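You operate a simulated robot arm through the tools that you are given. There is no shell and no other tool.

You run a simulated robot arm. Do the job below in one go: nothing can be reset, and whatever is moved stays where it is left.

TASK
Clear the folding rack on to the little table and fold its wing down.
Fine: shirt and towel come off before the bolt is drawn.

It is judged by the outcome, as a careful person would: the job done as asked, and still so three seconds after it is handed in. It fails if anything else is knocked over, pushed out of place, dropped, spilled or broken. Flat cloth is picked up by pressing the open fingertips on it (5 to 10 N) and closing them slowly along it; thin cloth reads only 2 to 8 mm in the jaws.

THE ROBOT
A 6-joint arm with a two-finger gripper, fixed in place. Base frame: the origin is at the foot of the arm, x ahead of it, y to its left, z up. Lengths are in m, angles in degrees, forces in N, time in s.
Its first joint turns from -166.0 to 166.0 degrees. Payload 2.45 kg.
The TCP is the grasp point between the finger pads, 0.02 m short of the fingertips. In the tool frame z runs along the fingers and y along their closing line. The gripper opens to 0.14 m. The gripper's body begins 0.168 m behind the TCP.
Orientation is that of the tool frame in the base frame, as [roll, pitch, yaw] about the fixed x, y, z axes, in that order (R = Rz(yaw) Ry(pitch) Rx(roll)). With the fingers straight down and closing along the base's y, the tool's x points along the base's -x, its y along +y and its z along -z.

THE INTERFACE
- The arm moves only by the tool servo_tool. Its argument "moves" is a list of rows, each a list of 2 entries, a list of its own where there are three numbers: the shift along the tool's x, y, z in m, then the turn, a rotation vector about the tool's x, y, z in degrees. In form: [[[dx, dy, dz], [wx, wy, wz]], ...]. A call has 1 to 20 rows; each row shifts and turns the commanded pose from where the row before left it, along the tool's axes as they then stand. "jaw" is the opening, from 0 (shut) to 1 (fully open), set as the call begins (left out, the last holds). Each row takes 0.2 s and may step no farther than 0.05 m and 8.6 degrees from the row before; otherwise, or with a gripper value out of range, the whole call is refused. A pose out of reach is approached as far as the arm can. The call stops where the force on the tool passes 90 N (or 10 N more than at its start, if that is more) or the arm is blocked; 0.2 s more then pass. Each finger travels about 0.045 m/s and halts on what it meets, pressing with about 25 N; the grip force reading is that of the motor and also rises with nothing between the fingers. The clock runs only during rows and for 0.2 s after the last one: add rows that do not move to give the fingers time. The reply holds the time, the measured pose of the TCP, the force on the tool along the base axes, the opening and the grip force, in the units named above and with some noise, with the torque about the TCP (base axes, N m) and any sound that the robot's microphone picked up.
- Cameras (640 x 400 px; columns grow to the right, rows downward): "scene" is fixed at [0.0504, -0.4986, 1.3909]; the picture's right is [0.01, -1.00, 0.00], its down [-0.67, -0.01, -0.74] and it looks along [0.74, 0.01, -0.67] (base axes); focal length 214 px, centre (320, 200). "wrist" rides on the gripper at [0.078, 0.011, -0.209] in the tool frame; the picture's right is [-0.14, 0.99, 0.00], its down [-0.92, -0.13, -0.37] and it looks along [-0.36, -0.05, 0.93] (tool axes); focal length 280 px, centre (320, 200). There is no depth. A picture from a camera that has moved, and an enlarged one, comes with that camera's place and axes in the base frame and with its lens.
- camera(camera): a new picture of that camera. No time passes.
- inspect(camera, box): a new picture of the part [left, top, right, bottom] of that camera's present view, enlarged. No time passes.
- finish_job(): hands the job in; it is judged then, once.

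Nothing tells you positions but the pictures and the camera data. Unless the task says otherwise, let go and move clear before handing in.

The tools are called as name(argument=value, ...) on one line, values as JSON. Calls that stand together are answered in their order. servo_tool: Moves the arm, as the interface text tells. Its arguments: {"type":"object","properties":{"moves":{"type":"array"},"jaw":{"type":"number"}},"required":["moves"]} The other tools are called the same way: camera (camera) takes a picture; inspect (camera, box) takes an enlarged picture of a part of a camera's view; finish_job () hands the job in.

At the start:

```text
t: 0.0
tool_pos: [0.6419, -0.4961, 1.2754]
tool_rot: [-179.9, 0.0, -180.0]
force: [-0.2, -0.5, 0.6]
ft_torque: [-0.03, 0.0, -0.05]
grip_width: 0.14
gripper_force: 0.1
```

scene: 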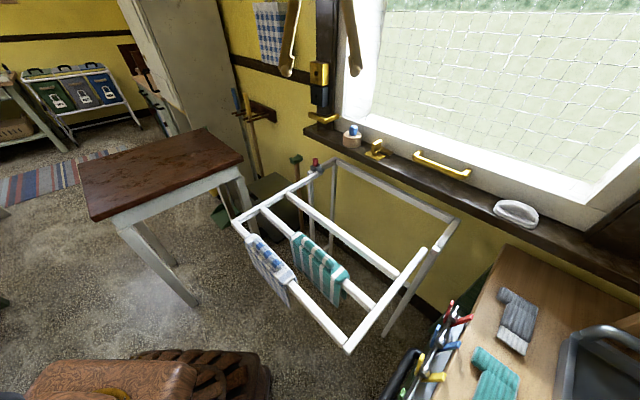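
wrist: 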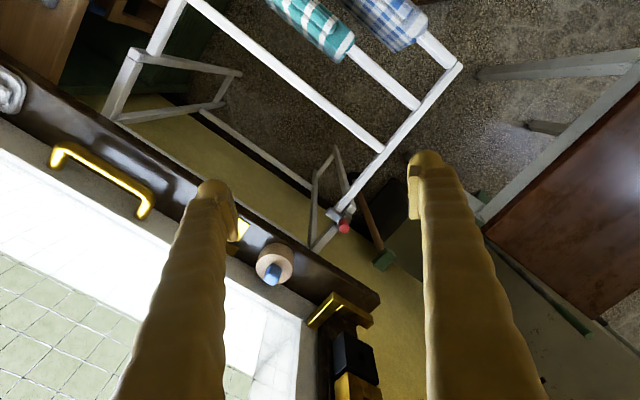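

I see a white folding rack with a blue checked cloth and a green striped cloth hung on its rails, a small brown table to its left, and what looks like a bolt with a red knob near the wall. I'll look closer before moving.

inspect(camera="scene", box=[220, 140, 380, 240])

inspect(camera="scene", box=[220, 220, 380, 320])

inspect(camera="scene", box=[60, 100, 300, 250])

inspect(camera="wrist", box=[280, 130, 440, 280])

```text
4.00 times, centred on (300, 190) of scene
camera zoom: at [0.0504, -0.4986, 1.3909], right [0.01, -1.0, 0.0], down [-0.67, -0.01, -0.74], along [0.74, 0.01, -0.67], focal length 858 px, centre (400, 240)
```

zoom: 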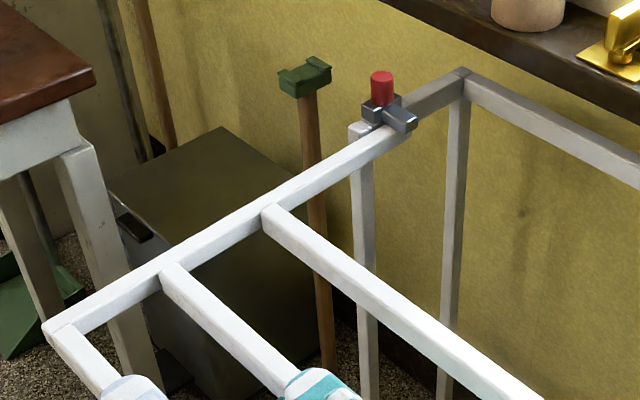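

```text
4.00 times, centred on (300, 270) of scene
camera zoom: at [0.0504, -0.4986, 1.3909], right [0.01, -1.0, 0.0], down [-0.67, -0.01, -0.74], along [0.74, 0.01, -0.67], focal length 858 px, centre (400, -80)
```

zoom: 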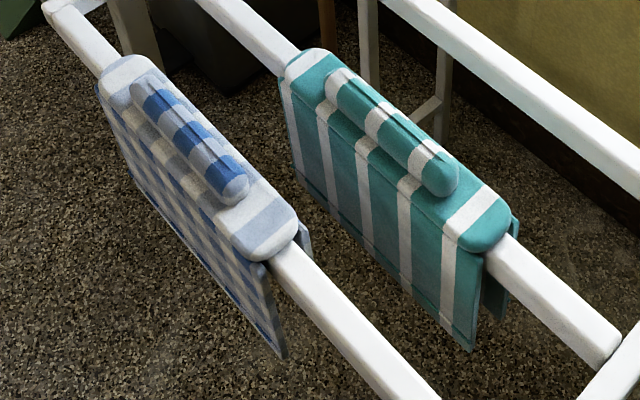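

```text
2.67 times, centred on (180, 175) of scene
camera zoom: at [0.0504, -0.4986, 1.3909], right [0.01, -1.0, 0.0], down [-0.67, -0.01, -0.74], along [0.74, 0.01, -0.67], focal length 572 px, centre (693, 267)
```

zoom: 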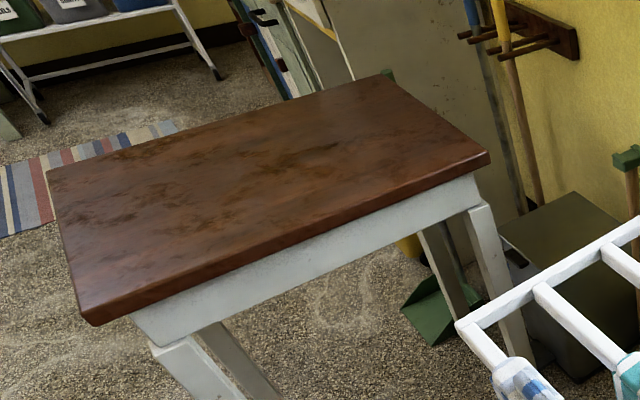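

```text
2.67 times, centred on (360, 205) of wrist
camera zoom: at [0.5633, -0.4841, 1.4838], right [0.14, 0.99, 0.0], down [0.92, -0.13, 0.37], along [0.36, -0.05, -0.93], focal length 748 px, centre (213, 187)
```

zoom: 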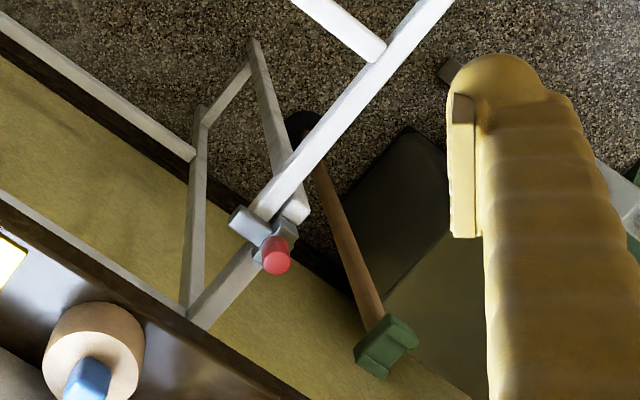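

The rack stands square to bearing -45° from the base, with the outer rail about 0.52 m away and tops near z 0.83. The red bolt knob is near (0.87, -0.47, 0.88) and the table top is near z 0.82, ahead-left. I want more detail of the rack's structure first.

inspect(camera="scene", box=[300, 140, 480, 260])

inspect(camera="scene", box=[290, 240, 470, 380])

inspect(camera="scene", box=[290, 145, 350, 185])

inspect(camera="wrist", box=[80, 0, 480, 250])

inspect(camera="wrist", box=[310, 180, 390, 260])

```text
3.33 times, centred on (390, 200) of scene
camera zoom: at [0.0504, -0.4986, 1.3909], right [0.01, -1.0, 0.0], down [-0.67, -0.01, -0.74], along [0.74, 0.01, -0.67], focal length 715 px, centre (87, 200)
```

zoom: 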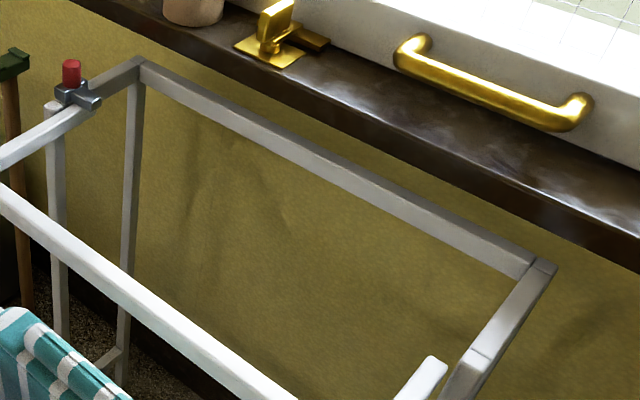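

```text
2.86 times, centred on (380, 310) of scene
camera zoom: at [0.0504, -0.4986, 1.3909], right [0.01, -1.0, 0.0], down [-0.67, -0.01, -0.74], along [0.74, 0.01, -0.67], focal length 613 px, centre (149, -114)
```

zoom: 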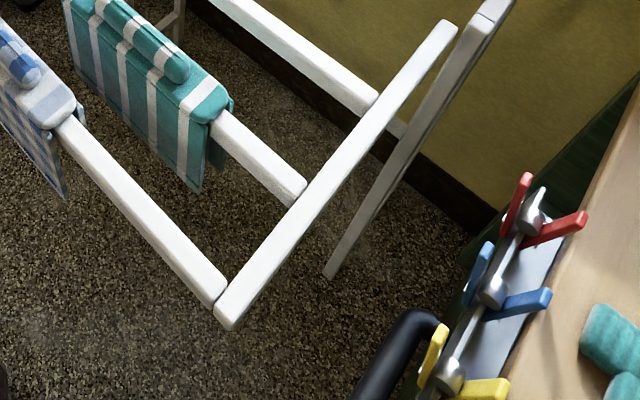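

```text
10.00 times, centred on (320, 165) of scene
camera zoom: at [0.0504, -0.4986, 1.3909], right [0.01, -1.0, 0.0], down [-0.67, -0.01, -0.74], along [0.74, 0.01, -0.67], focal length 2145 px, centre (320, 550)
```

zoom: 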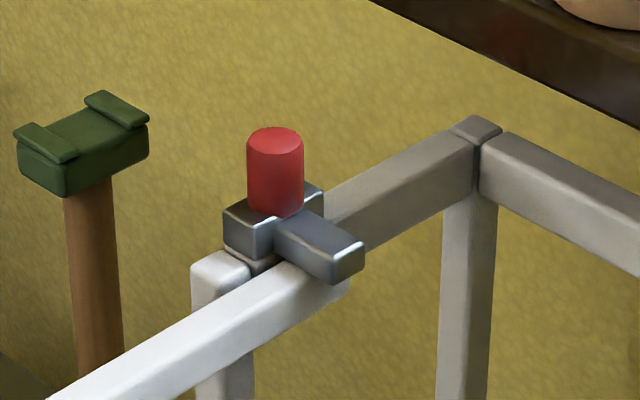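

```text
1.60 times, centred on (280, 125) of wrist
camera zoom: at [0.5633, -0.4841, 1.4838], right [0.14, 0.99, 0.0], down [0.92, -0.13, 0.37], along [0.36, -0.05, -0.93], focal length 449 px, centre (384, 320)
```

zoom: 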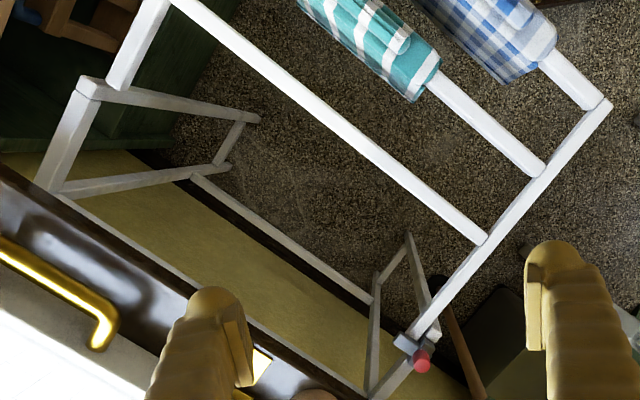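

```text
5.00 times, centred on (350, 220) of wrist
camera zoom: at [0.5633, -0.4841, 1.4838], right [0.14, 0.99, 0.0], down [0.92, -0.13, 0.37], along [0.36, -0.05, -0.93], focal length 1402 px, centre (170, 100)
```

zoom: 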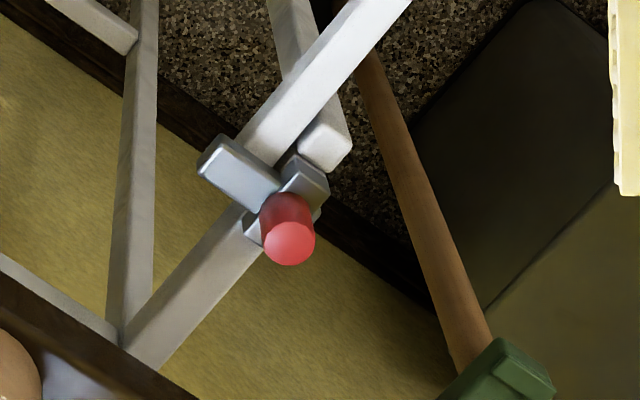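

The rack's bolt is a grey bar lying across the top of the wing's left side rail, with a red upright knob; drawing it outwards (away from the rack) should free the wing. First I'll go over the blue cloth, turn the jaws across the rail, and look down at it.

servo_tool(moves=[[[0.036, 0.021, 0.02], [0, 0, 0]], [[0.036, 0.021, 0.02], [0, 0, 0]], [[0.036, 0.021, 0.02], [0, 0, 0]], [[0.036, 0.021, 0.02], [0, 0, 0]], [[0.036, 0.021, 0.02], [0, 0, 0]], [[0.036, 0.021, 0.02], [0, 0, 0]], [[0.033, 0.022, 0.02], [0, 0, 0]], [[0, 0, 0], [0, 0, -7.5]], [[0, 0, 0], [0, 0, -7.5]], [[0, 0, 0], [0, 0, -7.5]], [[0, 0, 0], [0, 0, -7.5]], [[0, 0, 0], [0, 0, -7.5]], [[0, 0, 0], [0, 0, -7.5]], [[0, 0, 0], [0, 0, 0]]], jaw=1.0)

```text
t: 3.0
tool_pos: [0.3935, -0.3492, 1.1291]
tool_rot: [179.2, 0.0, -135.0]
force: [-1.0, -0.4, -0.5]
ft_torque: [0.0, 0.01, -0.01]
grip_width: 0.14
gripper_force: 0.0
```

camera(camera="wrist")

camera(camera="scene")

```text
taken
camera wrist: at [0.3334, -0.3982, 1.3371], right [-0.6, 0.8, 0.01], down [0.74, 0.56, 0.37], along [0.28, 0.23, -0.93], focal length 280 px, centre (320, 200)
```

wrist: 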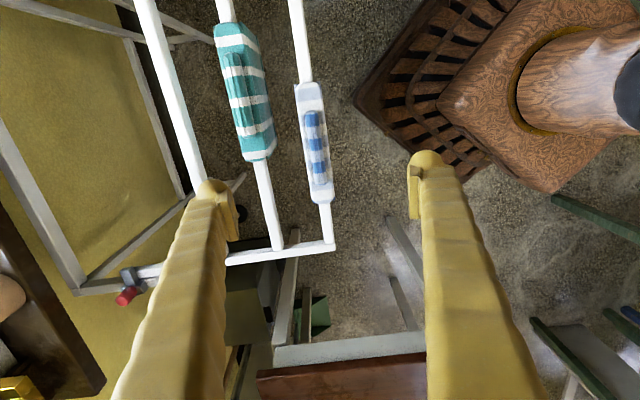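

```text
taken
```

scene: 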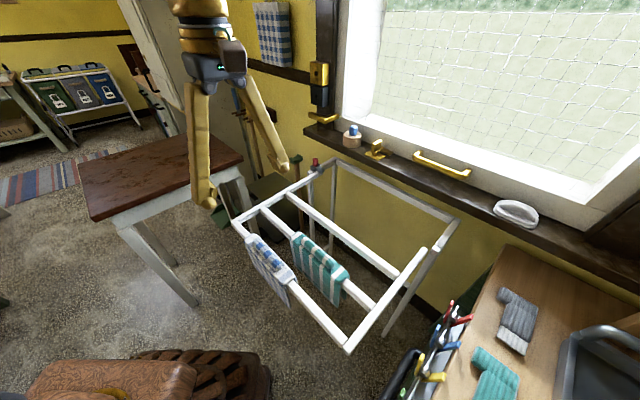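

The wrist view confirms the blue cloth on the outer rail and the green one on the middle rail, each with a raised fold on top to grip. I'll enlarge to measure them.

inspect(camera="wrist", box=[190, 10, 350, 270])

inspect(camera="wrist", box=[270, 70, 350, 220])

inspect(camera="wrist", box=[60, 230, 220, 330])

inspect(camera="scene", box=[240, 225, 300, 275])

```text
1.54 times, centred on (270, 140) of wrist
camera zoom: at [0.3334, -0.3982, 1.3371], right [-0.6, 0.8, 0.01], down [0.74, 0.56, 0.37], along [0.28, 0.23, -0.93], focal length 431 px, centre (397, 292)
```

zoom: 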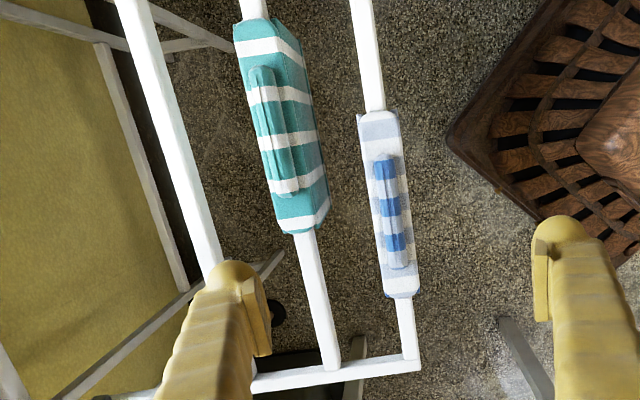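

```text
2.67 times, centred on (310, 145) of wrist
camera zoom: at [0.3334, -0.3982, 1.3371], right [-0.6, 0.8, 0.01], down [0.74, 0.56, 0.37], along [0.28, 0.23, -0.93], focal length 748 px, centre (347, 347)
```

zoom: 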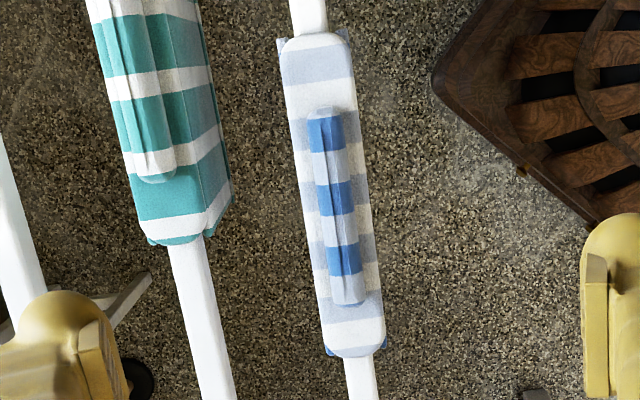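

```text
4.00 times, centred on (140, 280) of wrist
camera zoom: at [0.3334, -0.3982, 1.3371], right [-0.6, 0.8, 0.01], down [0.74, 0.56, 0.37], along [0.28, 0.23, -0.93], focal length 1122 px, centre (1040, -120)
```

zoom: 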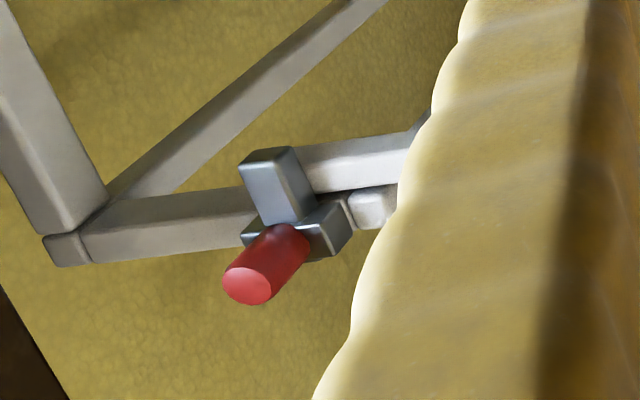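

```text
8.00 times, centred on (270, 250) of scene
camera zoom: at [0.0504, -0.4986, 1.3909], right [0.01, -1.0, 0.0], down [-0.67, -0.01, -0.74], along [0.74, 0.01, -0.67], focal length 1716 px, centre (720, -200)
```

zoom: 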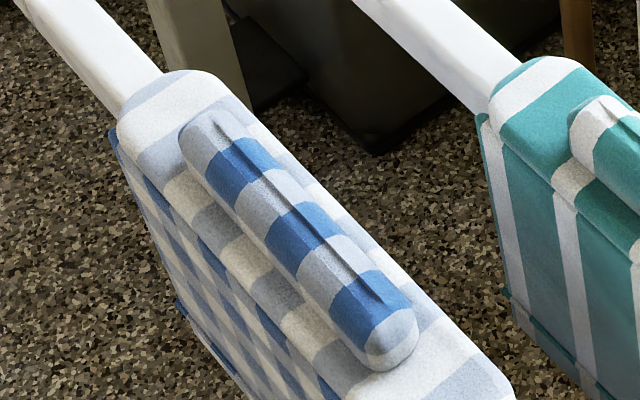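

The ridge on the blue cloth is about 20 mm wide, near (0.405, -0.344, 0.85), with the rail beneath it. I'll go down to hover about 8 cm over it with the jaws part closed and look again.

servo_tool(moves=[[[-0.003, -0.002, 0.04], [0, 0, 0]], [[-0.003, -0.002, 0.04], [0, 0, 0]], [[-0.003, -0.002, 0.04], [0, 0, 0]], [[-0.0025, -0.0023, 0.04], [0, 0, 0]], [[0, 0, 0], [0, 0, 0]], [[0, 0, 0], [0, 0, 0]]], jaw=0.3)

camera(camera="wrist")

```text
t: 4.4
tool_pos: [0.4062, -0.3453, 0.9752]
tool_rot: [180.0, 0.0, -135.0]
force: [0.2, -0.1, 0.1]
ft_torque: [0.01, 0.0, 0.0]
grip_width: 0.0421
gripper_force: 0.1
```

```text
taken
camera wrist: at [0.3431, -0.3918, 1.1848], right [-0.6, 0.8, 0.0], down [0.74, 0.56, 0.37], along [0.29, 0.22, -0.93], focal length 280 px, centre (320, 200)
```

wrist: 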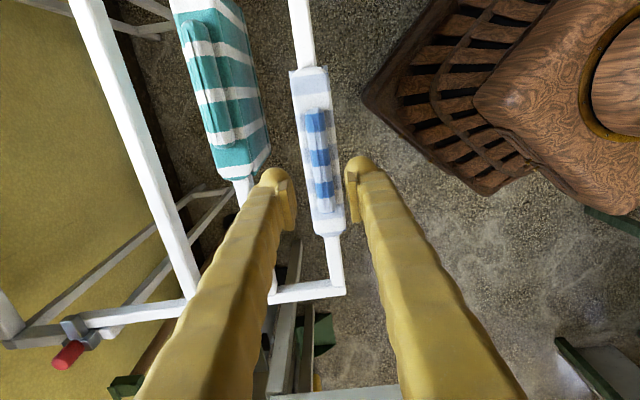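

inspect(camera="wrist", box=[240, 60, 400, 260])

inspect(camera="scene", box=[220, 200, 320, 280])

```text
2.00 times, centred on (320, 160) of wrist
camera zoom: at [0.3431, -0.3918, 1.1848], right [-0.6, 0.8, 0.0], down [0.74, 0.56, 0.37], along [0.29, 0.22, -0.93], focal length 561 px, centre (320, 280)
```

zoom: 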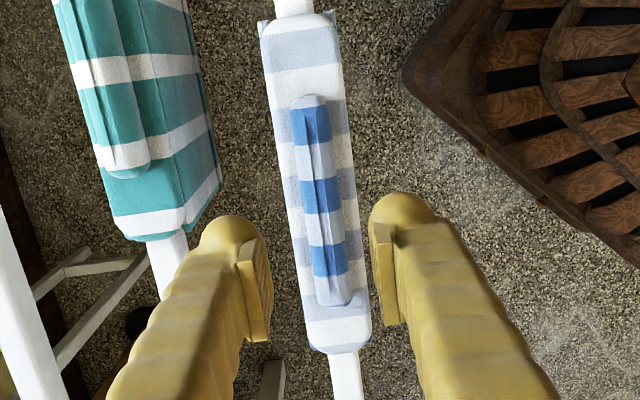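

```text
5.00 times, centred on (270, 240) of scene
camera zoom: at [0.0504, -0.4986, 1.3909], right [0.01, -1.0, 0.0], down [-0.67, -0.01, -0.74], along [0.74, 0.01, -0.67], focal length 1072 px, centre (570, 0)
```

zoom: 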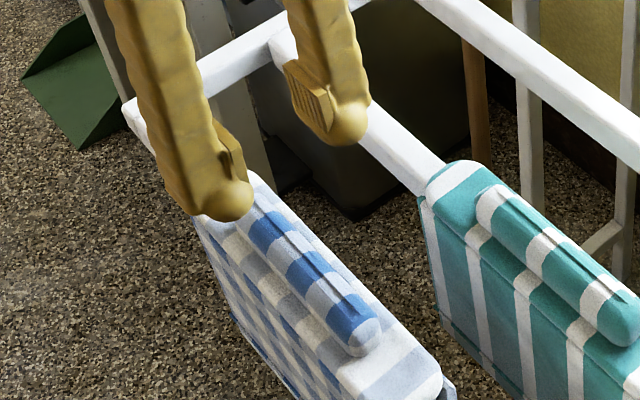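

The jaws are centred within about 2 mm. I'll narrow them to about 34 mm so the tips straddle the ridge, and come down slowly watching the force.

servo_tool(moves=[[[0.0, 0.0015, 0.02], [0, 0, 0]], [[0, 0, 0.025], [0, 0, 0]], [[0, 0, 0.025], [0, 0, 0]], [[0, 0, 0.02], [0, 0, 0]], [[0, 0, 0.01], [0, 0, 0]], [[0, 0, 0], [0, 0, 0]]], jaw=0.25)

inspect(camera="wrist", box=[220, 40, 420, 260])

inspect(camera="scene", box=[230, 220, 310, 280])

```text
t: 5.8
tool_pos: [0.406, -0.343, 0.8752]
tool_rot: [-180.0, 0.0, -135.0]
force: [-0.9, 0.6, 0.5]
ft_torque: [-0.04, 0.0, -0.01]
grip_width: 0.0349
gripper_force: 0.0
```

```text
1.82 times, centred on (320, 150) of wrist
camera zoom: at [0.3423, -0.3905, 1.0841], right [-0.6, 0.8, 0.0], down [0.74, 0.56, 0.37], along [0.29, 0.22, -0.93], focal length 510 px, centre (320, 291)
```

zoom: 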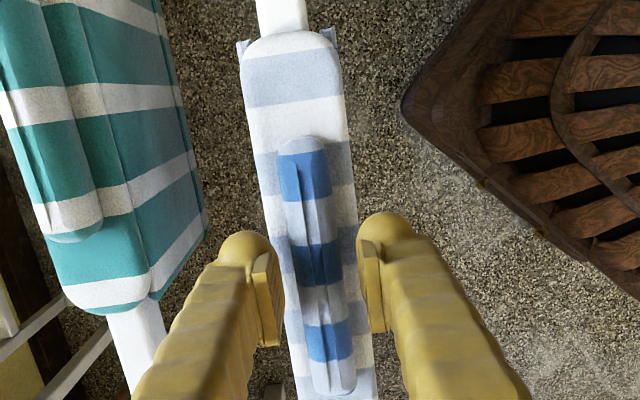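

```text
6.67 times, centred on (270, 250) of scene
camera zoom: at [0.0504, -0.4986, 1.3909], right [0.01, -1.0, 0.0], down [-0.67, -0.01, -0.74], along [0.74, 0.01, -0.67], focal length 1430 px, centre (653, -133)
```

zoom: 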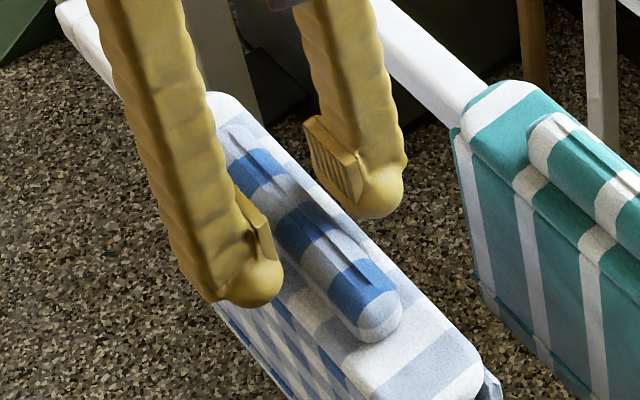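

Tips are astride the ridge, just above the cloth. I'll lower in small steps until the tips touch the cloth lightly.

servo_tool(moves=[[[0, 0, 0.004], [0, 0, 0]], [[0, 0, 0.004], [0, 0, 0]], [[0, 0, 0], [0, 0, 0]]])

inspect(camera="scene", box=[230, 220, 310, 280])

```text
t: 6.6
tool_pos: [0.405, -0.3432, 0.8674]
tool_rot: [179.9, -0.1, -135.0]
force: [0.4, 0.7, 0.3]
ft_torque: [0.0, -0.02, 0.01]
grip_width: 0.0347
gripper_force: 0.1
```

```text
6.67 times, centred on (270, 250) of scene
camera zoom: at [0.0504, -0.4986, 1.3909], right [0.01, -1.0, 0.0], down [-0.67, -0.01, -0.74], along [0.74, 0.01, -0.67], focal length 1430 px, centre (653, -133)
```

zoom: 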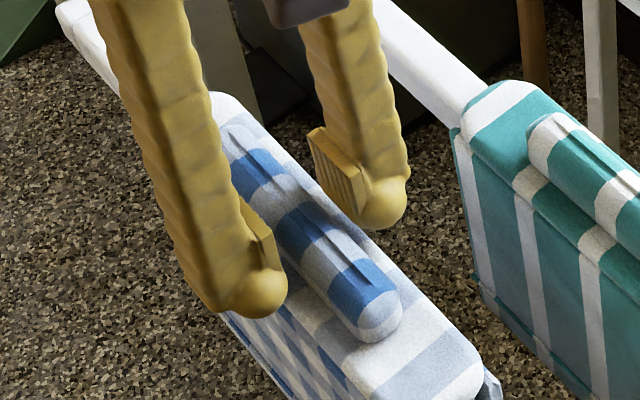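

servo_tool(moves=[[[0, 0, 0.004], [0, 0, 0]], [[0, 0, 0], [0, 0, 0]]])

inspect(camera="wrist", box=[220, 40, 420, 260])

```text
t: 7.2
tool_pos: [0.4059, -0.3437, 0.8625]
tool_rot: [-180.0, 0.0, -135.0]
force: [0.1, 0.0, 0.5]
ft_torque: [0.02, 0.01, 0.02]
grip_width: 0.0349
gripper_force: 0.1
```

```text
1.82 times, centred on (320, 150) of wrist
camera zoom: at [0.3422, -0.3908, 1.0718], right [-0.6, 0.8, 0.0], down [0.74, 0.56, 0.37], along [0.29, 0.22, -0.93], focal length 510 px, centre (320, 291)
```

zoom: 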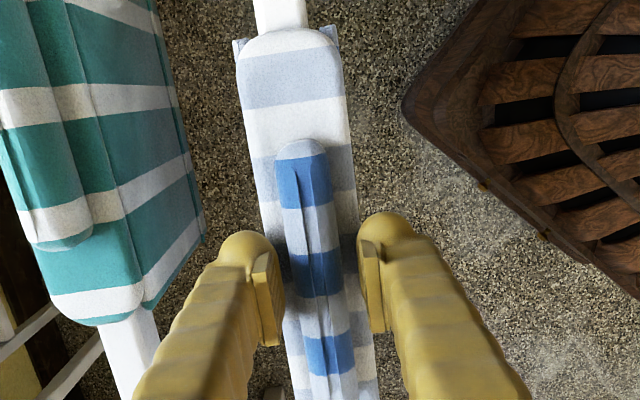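

servo_tool(moves=[[[0, 0, 0.003], [0, 0, 0]], [[0, 0, 0], [0, 0, 0]]])

inspect(camera="scene", box=[230, 220, 310, 280])

```text
t: 7.8
tool_pos: [0.4054, -0.3434, 0.8601]
tool_rot: [-180.0, 0.0, -135.0]
force: [-1.1, -0.8, 12.5]
ft_torque: [-0.09, -0.07, 0.05]
grip_width: 0.0356
gripper_force: 0.9
```

```text
6.67 times, centred on (270, 250) of scene
camera zoom: at [0.0504, -0.4986, 1.3909], right [0.01, -1.0, 0.0], down [-0.67, -0.01, -0.74], along [0.74, 0.01, -0.67], focal length 1430 px, centre (653, -133)
```

zoom: 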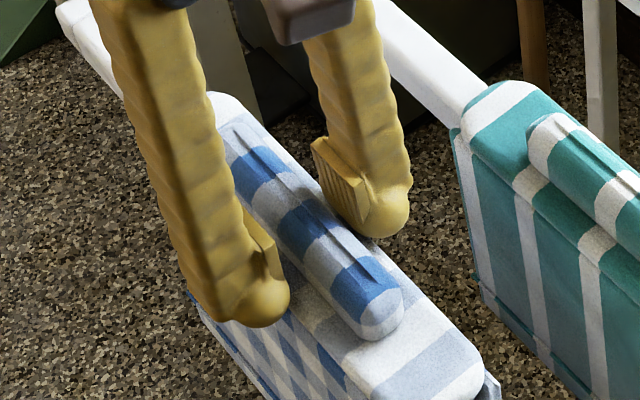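

Touching with 12.5 N, a little much; I'll ease up 1 mm and close slowly onto the ridge.

servo_tool(moves=[[[0, 0, -0.0012], [0, 0, 0]], [[0, 0, 0], [0, 0, 0]]], jaw=0.2)

servo_tool(moves=[[[0, 0, 0], [0, 0, 0]]], jaw=0.15)

servo_tool(moves=[[[0, 0, 0], [0, 0, 0]]], jaw=0.11)

servo_tool(moves=[[[0, 0, 0], [0, 0, 0]]], jaw=0.07)

servo_tool(moves=[[[0, 0, 0], [0, 0, 0]], [[0, 0, 0], [0, 0, 0]]], jaw=0.0)

inspect(camera="scene", box=[230, 220, 310, 280])

```text
t: 8.4
tool_pos: [0.4044, -0.3434, 0.8614]
tool_rot: [-180.0, 0.0, -135.0]
force: [1.7, 0.6, 5.0]
ft_torque: [-0.03, -0.07, 0.04]
grip_width: 0.0286
gripper_force: 0.7
```

```text
t: 8.8
tool_pos: [0.4055, -0.3428, 0.8617]
tool_rot: [-179.9, 0.0, -135.0]
force: [-4.5, 4.9, 16.5]
ft_torque: [0.03, 0.01, -0.01]
grip_width: 0.0246
gripper_force: 12.3
```

```text
t: 9.2
tool_pos: [0.4052, -0.3431, 0.8608]
tool_rot: [-180.0, 0.0, -135.1]
force: [-5.1, 4.8, 15.4]
ft_torque: [0.06, 0.04, 0.0]
grip_width: 0.0229
gripper_force: 25.1
```

```text
t: 9.6
tool_pos: [0.4045, -0.3428, 0.8612]
tool_rot: [180.0, 0.0, -134.9]
force: [-5.6, 4.8, 15.0]
ft_torque: [0.05, 0.04, 0.02]
grip_width: 0.023
gripper_force: 25.2
```

```text
t: 10.2
tool_pos: [0.4061, -0.3428, 0.8604]
tool_rot: [179.9, 0.0, -135.0]
force: [-4.1, 3.1, 13.1]
ft_torque: [-0.04, -0.02, 0.02]
grip_width: 0.023
gripper_force: 25.2
```

```text
6.67 times, centred on (270, 250) of scene
camera zoom: at [0.0504, -0.4986, 1.3909], right [0.01, -1.0, 0.0], down [-0.67, -0.01, -0.74], along [0.74, 0.01, -0.67], focal length 1430 px, centre (653, -133)
```

zoom: 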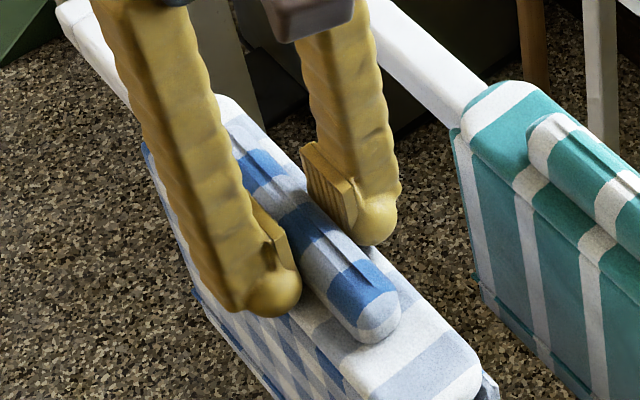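

The ridge is held at 23 mm with 25 N. I'll lift straight up slowly and check.

servo_tool(moves=[[[0, 0, -0.01], [0, 0, 0]], [[0, 0, -0.01], [0, 0, 0]], [[0, 0, -0.015], [0, 0, 0]], [[0, 0, 0], [0, 0, 0]]])

inspect(camera="scene", box=[220, 190, 320, 310])

```text
t: 11.2
tool_pos: [0.4063, -0.3428, 0.8963]
tool_rot: [180.0, 0.0, -135.1]
force: [1.2, -0.6, -0.8]
ft_torque: [-0.01, 0.03, 0.0]
grip_width: 0.0227
gripper_force: 24.7
```

```text
3.33 times, centred on (270, 250) of scene
camera zoom: at [0.0504, -0.4986, 1.3909], right [0.01, -1.0, 0.0], down [-0.67, -0.01, -0.74], along [0.74, 0.01, -0.67], focal length 715 px, centre (487, 33)
```

zoom: 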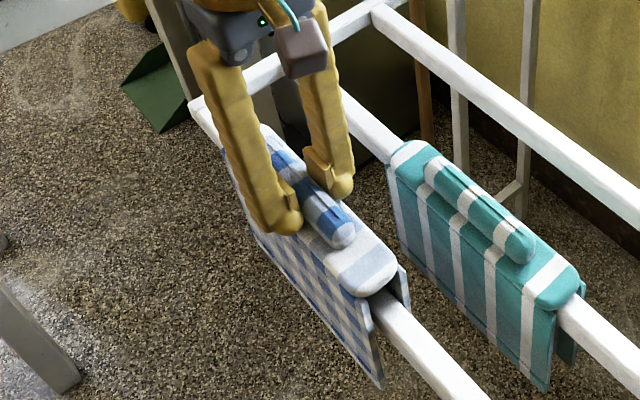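

The cloth comes up with the jaws. I'll lift it clear of the rail to about z 1.12.

servo_tool(moves=[[[0, 0, -0.02], [0, 0, 0]], [[0, 0, -0.025], [0, 0, 0]], [[0, 0, -0.03], [0, 0, 0]], [[0, 0, -0.03], [0, 0, 0]], [[0, 0, -0.03], [0, 0, 0]], [[0, 0, -0.03], [0, 0, 0]], [[0, 0, -0.03], [0, 0, 0]], [[0, 0, -0.02], [0, 0, 0]], [[0, 0, 0], [0, 0, 0]]])

camera(camera="scene")

camera(camera="wrist")

```text
t: 13.2
tool_pos: [0.4056, -0.3443, 1.1107]
tool_rot: [180.0, 0.0, -134.9]
force: [0.0, -0.1, -1.5]
ft_torque: [0.01, 0.0, 0.04]
grip_width: 0.0229
gripper_force: 25.1
```

```text
taken
```

scene: 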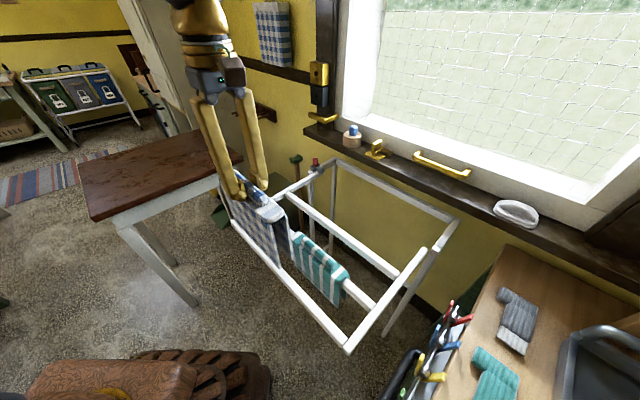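

```text
taken
camera wrist: at [0.3422, -0.391, 1.3202], right [-0.6, 0.8, 0.0], down [0.74, 0.56, 0.37], along [0.29, 0.22, -0.93], focal length 280 px, centre (320, 200)
```

wrist: 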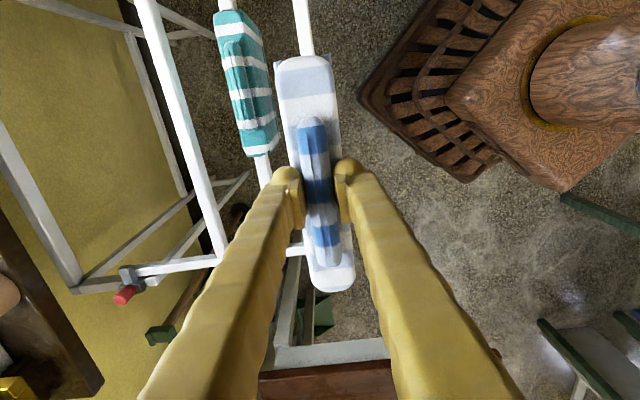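

inspect(camera="scene", box=[200, 160, 320, 280])

```text
3.33 times, centred on (260, 220) of scene
camera zoom: at [0.0504, -0.4986, 1.3909], right [0.01, -1.0, 0.0], down [-0.67, -0.01, -0.74], along [0.74, 0.01, -0.67], focal length 715 px, centre (520, 133)
```

zoom: 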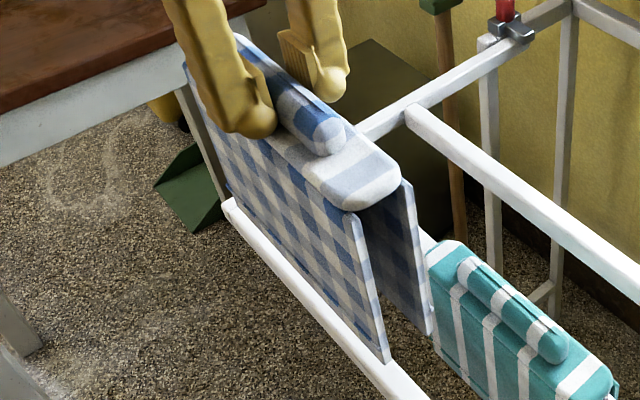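

The blue cloth hangs clear, its lower edge about 0.19 m below the jaws. I'll carry it over toward the table, a little higher, and check half-way.

servo_tool(moves=[[[-0.015, 0.003, -0.01], [0, 0, 0]], [[-0.03, 0.006, -0.01], [0, 0, 0]], [[-0.04, 0.009, -0.01], [0, 0, 0]], [[-0.042, 0.009, -0.01], [0, 0, 0]], [[-0.042, 0.009, 0], [0, 0, 0]], [[-0.042, 0.009, 0], [0, 0, 0]], [[-0.042, 0.009, 0], [0, 0, 0]], [[-0.042, 0.009, 0], [0, 0, 0]], [[-0.042, 0.009, 0], [0, 0, 0]], [[-0.042, 0.009, 0], [0, 0, 0]], [[-0.042, 0.009, 0], [0, 0, 0]], [[0, 0, 0], [0, 0, 0]]])

camera(camera="scene")

camera(camera="wrist")

```text
t: 15.8
tool_pos: [0.6424, 0.0179, 1.1524]
tool_rot: [-180.0, 0.1, -135.0]
force: [0.3, 1.3, -1.0]
ft_torque: [-0.02, -0.01, 0.0]
grip_width: 0.0228
gripper_force: 24.9
```

```text
taken
```

scene: 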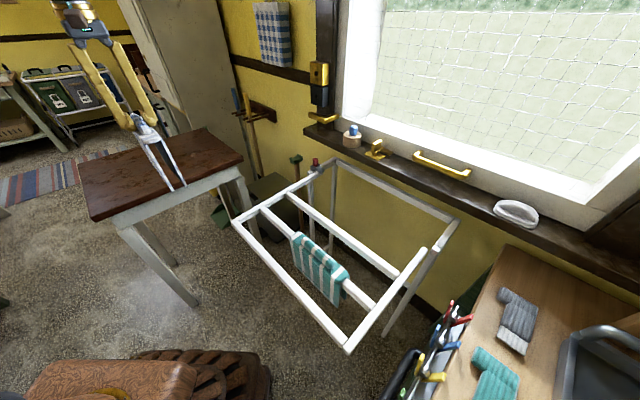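

```text
taken
camera wrist: at [0.5788, -0.029, 1.3609], right [-0.6, 0.8, 0.0], down [0.74, 0.56, 0.37], along [0.29, 0.22, -0.93], focal length 280 px, centre (320, 200)
```

wrist: 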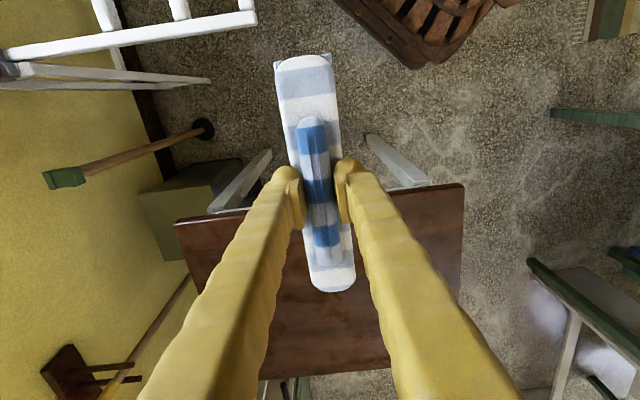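

The table's top spans r 0.17–0.77, t 0.605–1.10 in rack-aligned coordinates, and it's clear. I'll carry on to above the table's far-left middle, still high.

servo_tool(moves=[[[-0.025, 0.004, 0], [0, 0, 0]], [[-0.038, 0.0058, 0], [0, 0, 0]], [[-0.042, 0.0063, 0], [0, 0, 0]], [[-0.042, 0.0063, 0], [0, 0, 0]], [[-0.042, 0.0063, 0], [0, 0, 0]], [[-0.042, 0.0063, 0], [0, 0, 0]], [[-0.042, 0.0063, 0], [0, 0, 0]], [[-0.042, 0.0063, 0], [0, 0, 0]], [[-0.038, 0.0055, 0], [0, 0, 0]], [[-0.03, 0.0045, 0], [0, 0, 0]], [[-0.03, 0.004, 0], [0, 0, 0]], [[0, 0, 0], [0, 0, 0]]])

camera(camera="scene")

camera(camera="wrist")

```text
t: 18.4
tool_pos: [0.8885, 0.3534, 1.1514]
tool_rot: [-180.0, 0.0, -135.0]
force: [-0.2, 0.3, -2.0]
ft_torque: [0.0, -0.01, -0.02]
grip_width: 0.0228
gripper_force: 25.2
```

```text
taken
```

scene: 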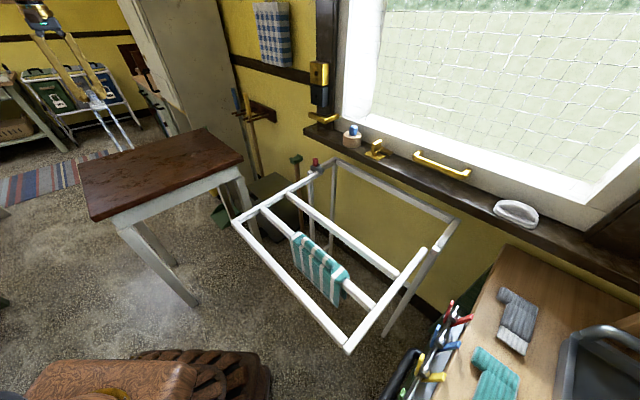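

```text
taken
camera wrist: at [0.8251, 0.3064, 1.3592], right [-0.6, 0.8, 0.0], down [0.74, 0.56, 0.37], along [0.29, 0.22, -0.93], focal length 280 px, centre (320, 200)
```

wrist: 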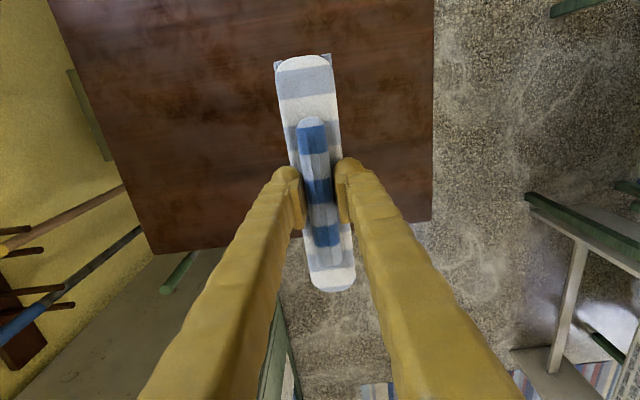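

Both views agree: the cloth (t 0.79–0.96) is over the table. I'll lower it toward the top, slowing near contact.

servo_tool(moves=[[[0, 0, 0.02], [0, 0, 0]], [[0, 0, 0.025], [0, 0, 0]], [[0, 0, 0.025], [0, 0, 0]], [[0, 0, 0.02], [0, 0, 0]], [[0, 0, 0.01], [0, 0, 0]], [[0, 0, 0.01], [0, 0, 0]], [[0, 0, 0], [0, 0, 0]]])

inspect(camera="scene", box=[40, 60, 220, 200])

```text
t: 20.0
tool_pos: [0.8887, 0.3533, 1.0414]
tool_rot: [180.0, 0.1, -135.0]
force: [-3.3, -3.6, 12.4]
ft_torque: [-0.08, 0.02, -0.01]
grip_width: 0.023
gripper_force: 25.2
```

```text
2.86 times, centred on (130, 130) of scene
camera zoom: at [0.0504, -0.4986, 1.3909], right [0.01, -1.0, 0.0], down [-0.67, -0.01, -0.74], along [0.74, 0.01, -0.67], focal length 613 px, centre (863, 400)
```

zoom: 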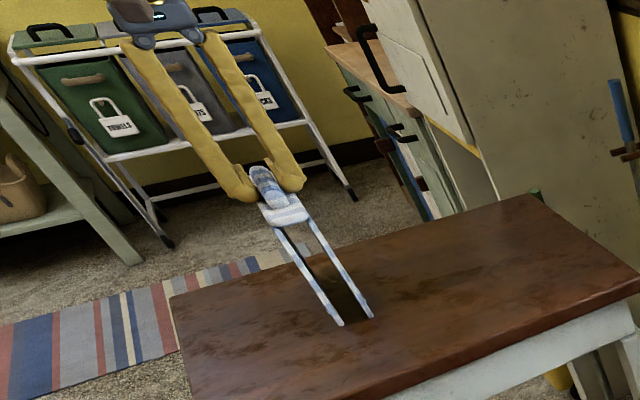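

The lower edges have met the table top (12 N). I'll look closely before easing off.

inspect(camera="scene", box=[90, 100, 170, 180])

camera(camera="wrist")

```text
5.00 times, centred on (130, 140) of scene
camera zoom: at [0.0504, -0.4986, 1.3909], right [0.01, -1.0, 0.0], down [-0.67, -0.01, -0.74], along [0.74, 0.01, -0.67], focal length 1072 px, centre (1270, 500)
```

zoom: 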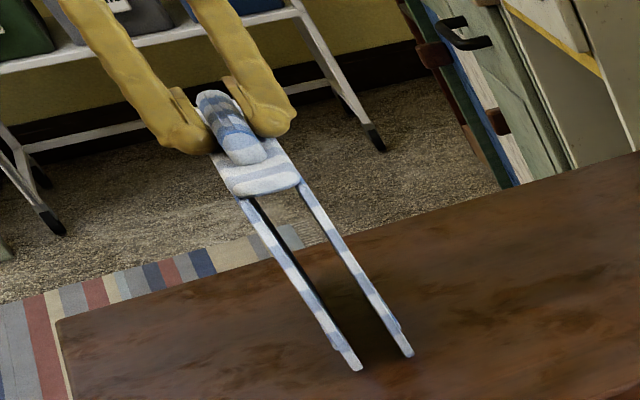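

```text
taken
camera wrist: at [0.8255, 0.3056, 1.2507], right [-0.6, 0.8, 0.0], down [0.74, 0.56, 0.37], along [0.29, 0.22, -0.93], focal length 280 px, centre (320, 200)
```

wrist: 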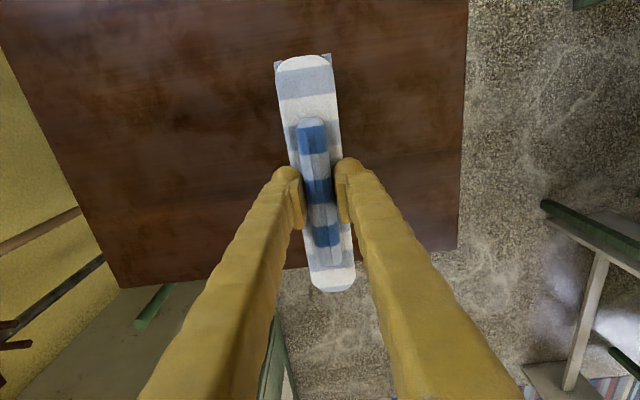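

It stands squarely on its two hanging halves on the table (top near z 0.85). I'll ease off the pressure and see.

servo_tool(moves=[[[0, 0, -0.0015], [0, 0, 0]], [[0, 0, 0], [0, 0, 0]]])

```text
t: 20.6
tool_pos: [0.8897, 0.354, 1.0419]
tool_rot: [180.0, -0.1, -135.0]
force: [0.4, -0.9, -0.3]
ft_torque: [-0.01, -0.06, -0.07]
grip_width: 0.0229
gripper_force: 25.2
```

servo_tool(moves=[[[0, 0, 0.0005], [0, 0, 0]], [[0, 0, 0], [0, 0, 0]]], jaw=0.18)

inspect(camera="scene", box=[90, 100, 170, 180])

```text
t: 21.2
tool_pos: [0.888, 0.354, 1.0419]
tool_rot: [-179.9, 0.0, -135.0]
force: [0.8, -0.5, 1.2]
ft_torque: [0.03, -0.02, 0.0]
grip_width: 0.0251
gripper_force: 0.0
```

```text
5.00 times, centred on (130, 140) of scene
camera zoom: at [0.0504, -0.4986, 1.3909], right [0.01, -1.0, 0.0], down [-0.67, -0.01, -0.74], along [0.74, 0.01, -0.67], focal length 1072 px, centre (1270, 500)
```

zoom: 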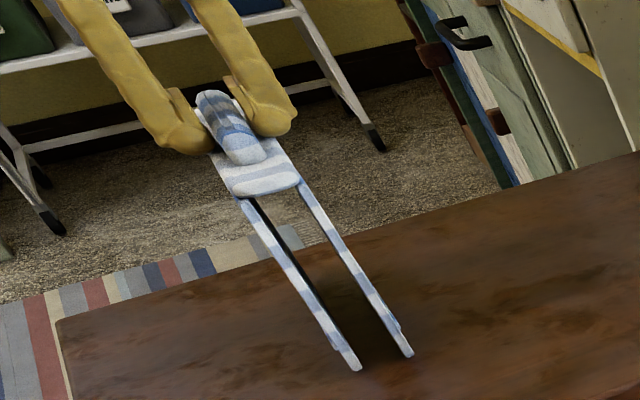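

It stands by itself with the grip slack. I'll open a bit more and rise straight up.

servo_tool(moves=[[[0, 0, 0], [0, 0, 0]], [[0, 0, 0], [0, 0, 0]], [[0, 0, -0.01], [0, 0, 0]], [[0, 0, -0.02], [0, 0, 0]], [[0, 0, -0.03], [0, 0, 0]], [[0, 0, -0.03], [0, 0, 0]], [[0, 0, 0], [0, 0, 0]]], jaw=0.34)

inspect(camera="scene", box=[60, 60, 220, 200])

camera(camera="wrist")

```text
t: 22.8
tool_pos: [0.8888, 0.3535, 1.1327]
tool_rot: [179.9, 0.0, -135.0]
force: [0.5, -1.0, -0.7]
ft_torque: [0.01, 0.01, 0.0]
grip_width: 0.0474
gripper_force: 0.0
```

```text
2.86 times, centred on (140, 130) of scene
camera zoom: at [0.0504, -0.4986, 1.3909], right [0.01, -1.0, 0.0], down [-0.67, -0.01, -0.74], along [0.74, 0.01, -0.67], focal length 613 px, centre (834, 400)
```

zoom: 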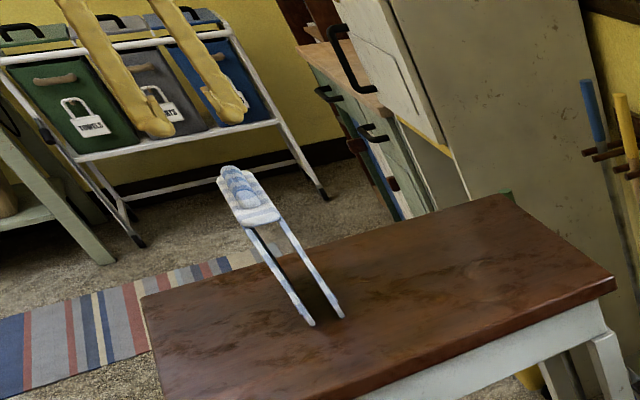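

```text
taken
camera wrist: at [0.8258, 0.3058, 1.3413], right [-0.6, 0.8, 0.0], down [0.74, 0.56, 0.37], along [0.29, 0.22, -0.93], focal length 280 px, centre (320, 200)
```

wrist: 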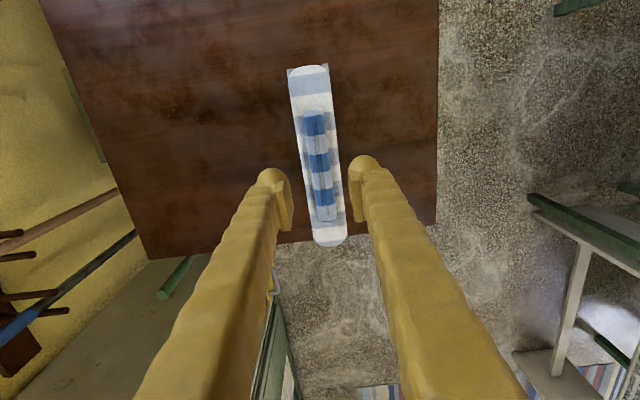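

The blue cloth stands steady on the table. Now I'll go back to hover over the green cloth at about (0.413, -0.488).

servo_tool(moves=[[[0.02, -0.0055, -0.02], [0, 0, 0]], [[0.04, -0.011, -0.01], [0, 0, 0]], [[0.045, -0.0125, 0], [0, 0, 0]], [[0.045, -0.0125, 0], [0, 0, 0]], [[0.045, -0.0125, 0], [0, 0, 0]], [[0.045, -0.0125, 0], [0, 0, 0]], [[0.045, -0.0125, 0], [0, 0, 0]], [[0.045, -0.0125, 0], [0, 0, 0]], [[0.045, -0.0125, 0], [0, 0, 0]], [[0.045, -0.0125, 0], [0, 0, 0]], [[0.045, -0.0125, 0], [0, 0, 0]], [[0.045, -0.0125, 0], [0, 0, 0]], [[0.045, -0.0125, 0], [0, 0, 0]]])

servo_tool(moves=[[[0.045, -0.0125, 0], [0, 0, 0]], [[0.045, -0.0125, 0], [0, 0, 0]], [[0.045, -0.0125, 0], [0, 0, 0]], [[0.045, -0.0125, 0], [0, 0, 0]], [[0.045, -0.0125, 0.01], [0, 0, 0]], [[0.045, -0.0125, 0.03], [0, 0, 0]], [[0.042, -0.0115, 0.03], [0, 0, 0]], [[0.03, -0.008, 0.03], [0, 0, 0]], [[0.03, -0.008, 0.02], [0, 0, 0]], [[0, 0, 0], [0, 0, 0]], [[0, 0, 0], [0, 0, 0]]])

camera(camera="wrist")

camera(camera="scene")

```text
t: 25.6
tool_pos: [0.6045, -0.1469, 1.1627]
tool_rot: [179.9, 0.0, -135.0]
force: [0.5, -0.4, 0.4]
ft_torque: [0.04, 0.05, 0.01]
grip_width: 0.0477
gripper_force: 0.0
```

```text
refused: row 6 steps farther than a row can; nothing moved
```

```text
taken
camera wrist: at [0.5408, -0.1953, 1.3714], right [-0.6, 0.8, 0.0], down [0.74, 0.56, 0.37], along [0.29, 0.22, -0.93], focal length 280 px, centre (320, 200)
```

wrist: 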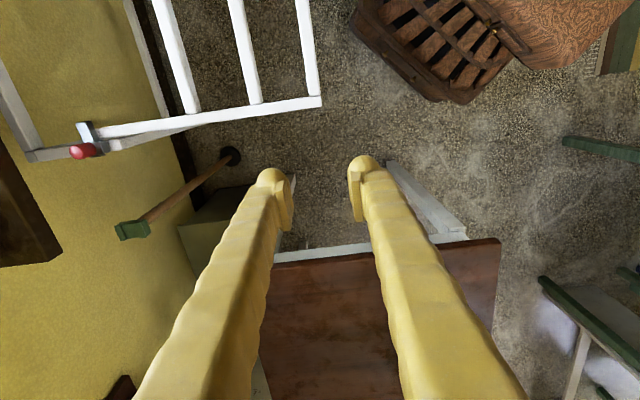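

```text
taken
```

scene: 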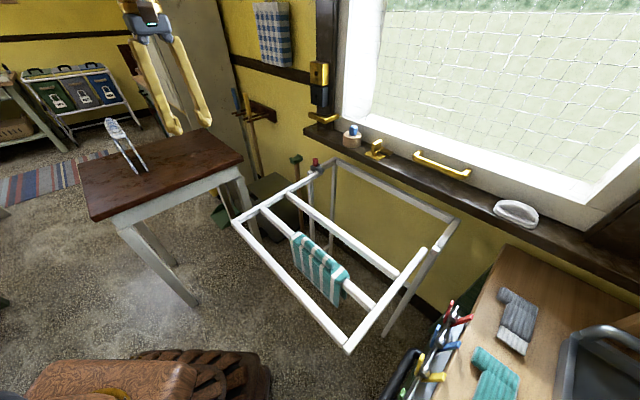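

servo_tool(moves=[[[0.042, -0.0118, 0], [0, 0, 0]], [[0.042, -0.0118, 0], [0, 0, 0]], [[0.042, -0.0118, 0], [0, 0, 0]], [[0.042, -0.0118, 0], [0, 0, 0]], [[0.042, -0.0118, 0], [0, 0, 0]], [[0.042, -0.0118, 0], [0, 0, 0]], [[0.042, -0.0118, 0], [0, 0, 0]], [[0.042, -0.0118, 0], [0, 0, 0]], [[0.041, -0.0116, 0], [0, 0, 0]], [[0, 0, 0.04], [0, 0, 0]], [[0, 0, 0.04], [0, 0, 0]], [[0, 0, 0.03], [0, 0, 0]], [[0, 0, 0], [0, 0, 0]]])

camera(camera="wrist")

inspect(camera="wrist", box=[240, 60, 400, 260])

camera(camera="scene")

```text
t: 28.4
tool_pos: [0.4132, -0.4907, 1.0519]
tool_rot: [179.9, -0.1, -135.0]
force: [-0.4, 0.4, 0.3]
ft_torque: [0.03, 0.02, -0.03]
grip_width: 0.0475
gripper_force: 0.0
```

```text
taken
camera wrist: at [0.3496, -0.5372, 1.2608], right [-0.6, 0.8, 0.0], down [0.74, 0.56, 0.37], along [0.29, 0.22, -0.93], focal length 280 px, centre (320, 200)
```

wrist: 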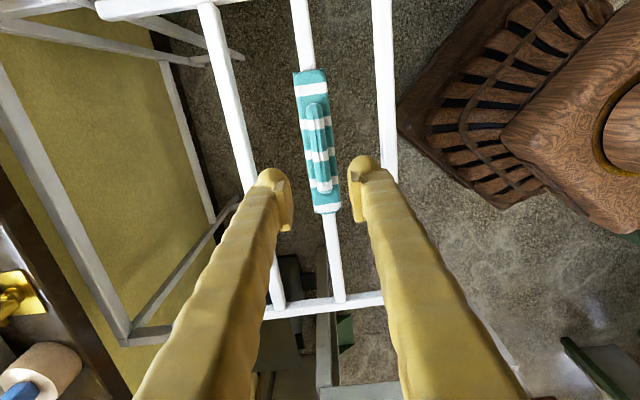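

```text
2.00 times, centred on (320, 160) of wrist
camera zoom: at [0.3496, -0.5372, 1.2608], right [-0.6, 0.8, 0.0], down [0.74, 0.56, 0.37], along [0.29, 0.22, -0.93], focal length 561 px, centre (320, 280)
```

zoom: 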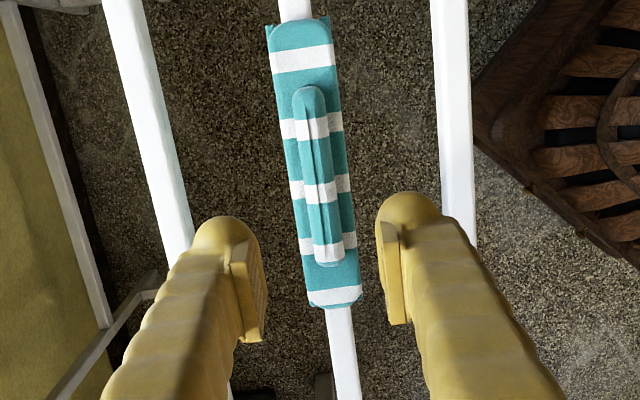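

```text
taken
```

scene: 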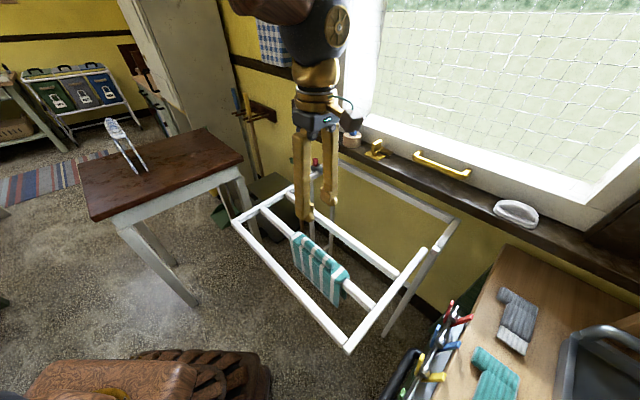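

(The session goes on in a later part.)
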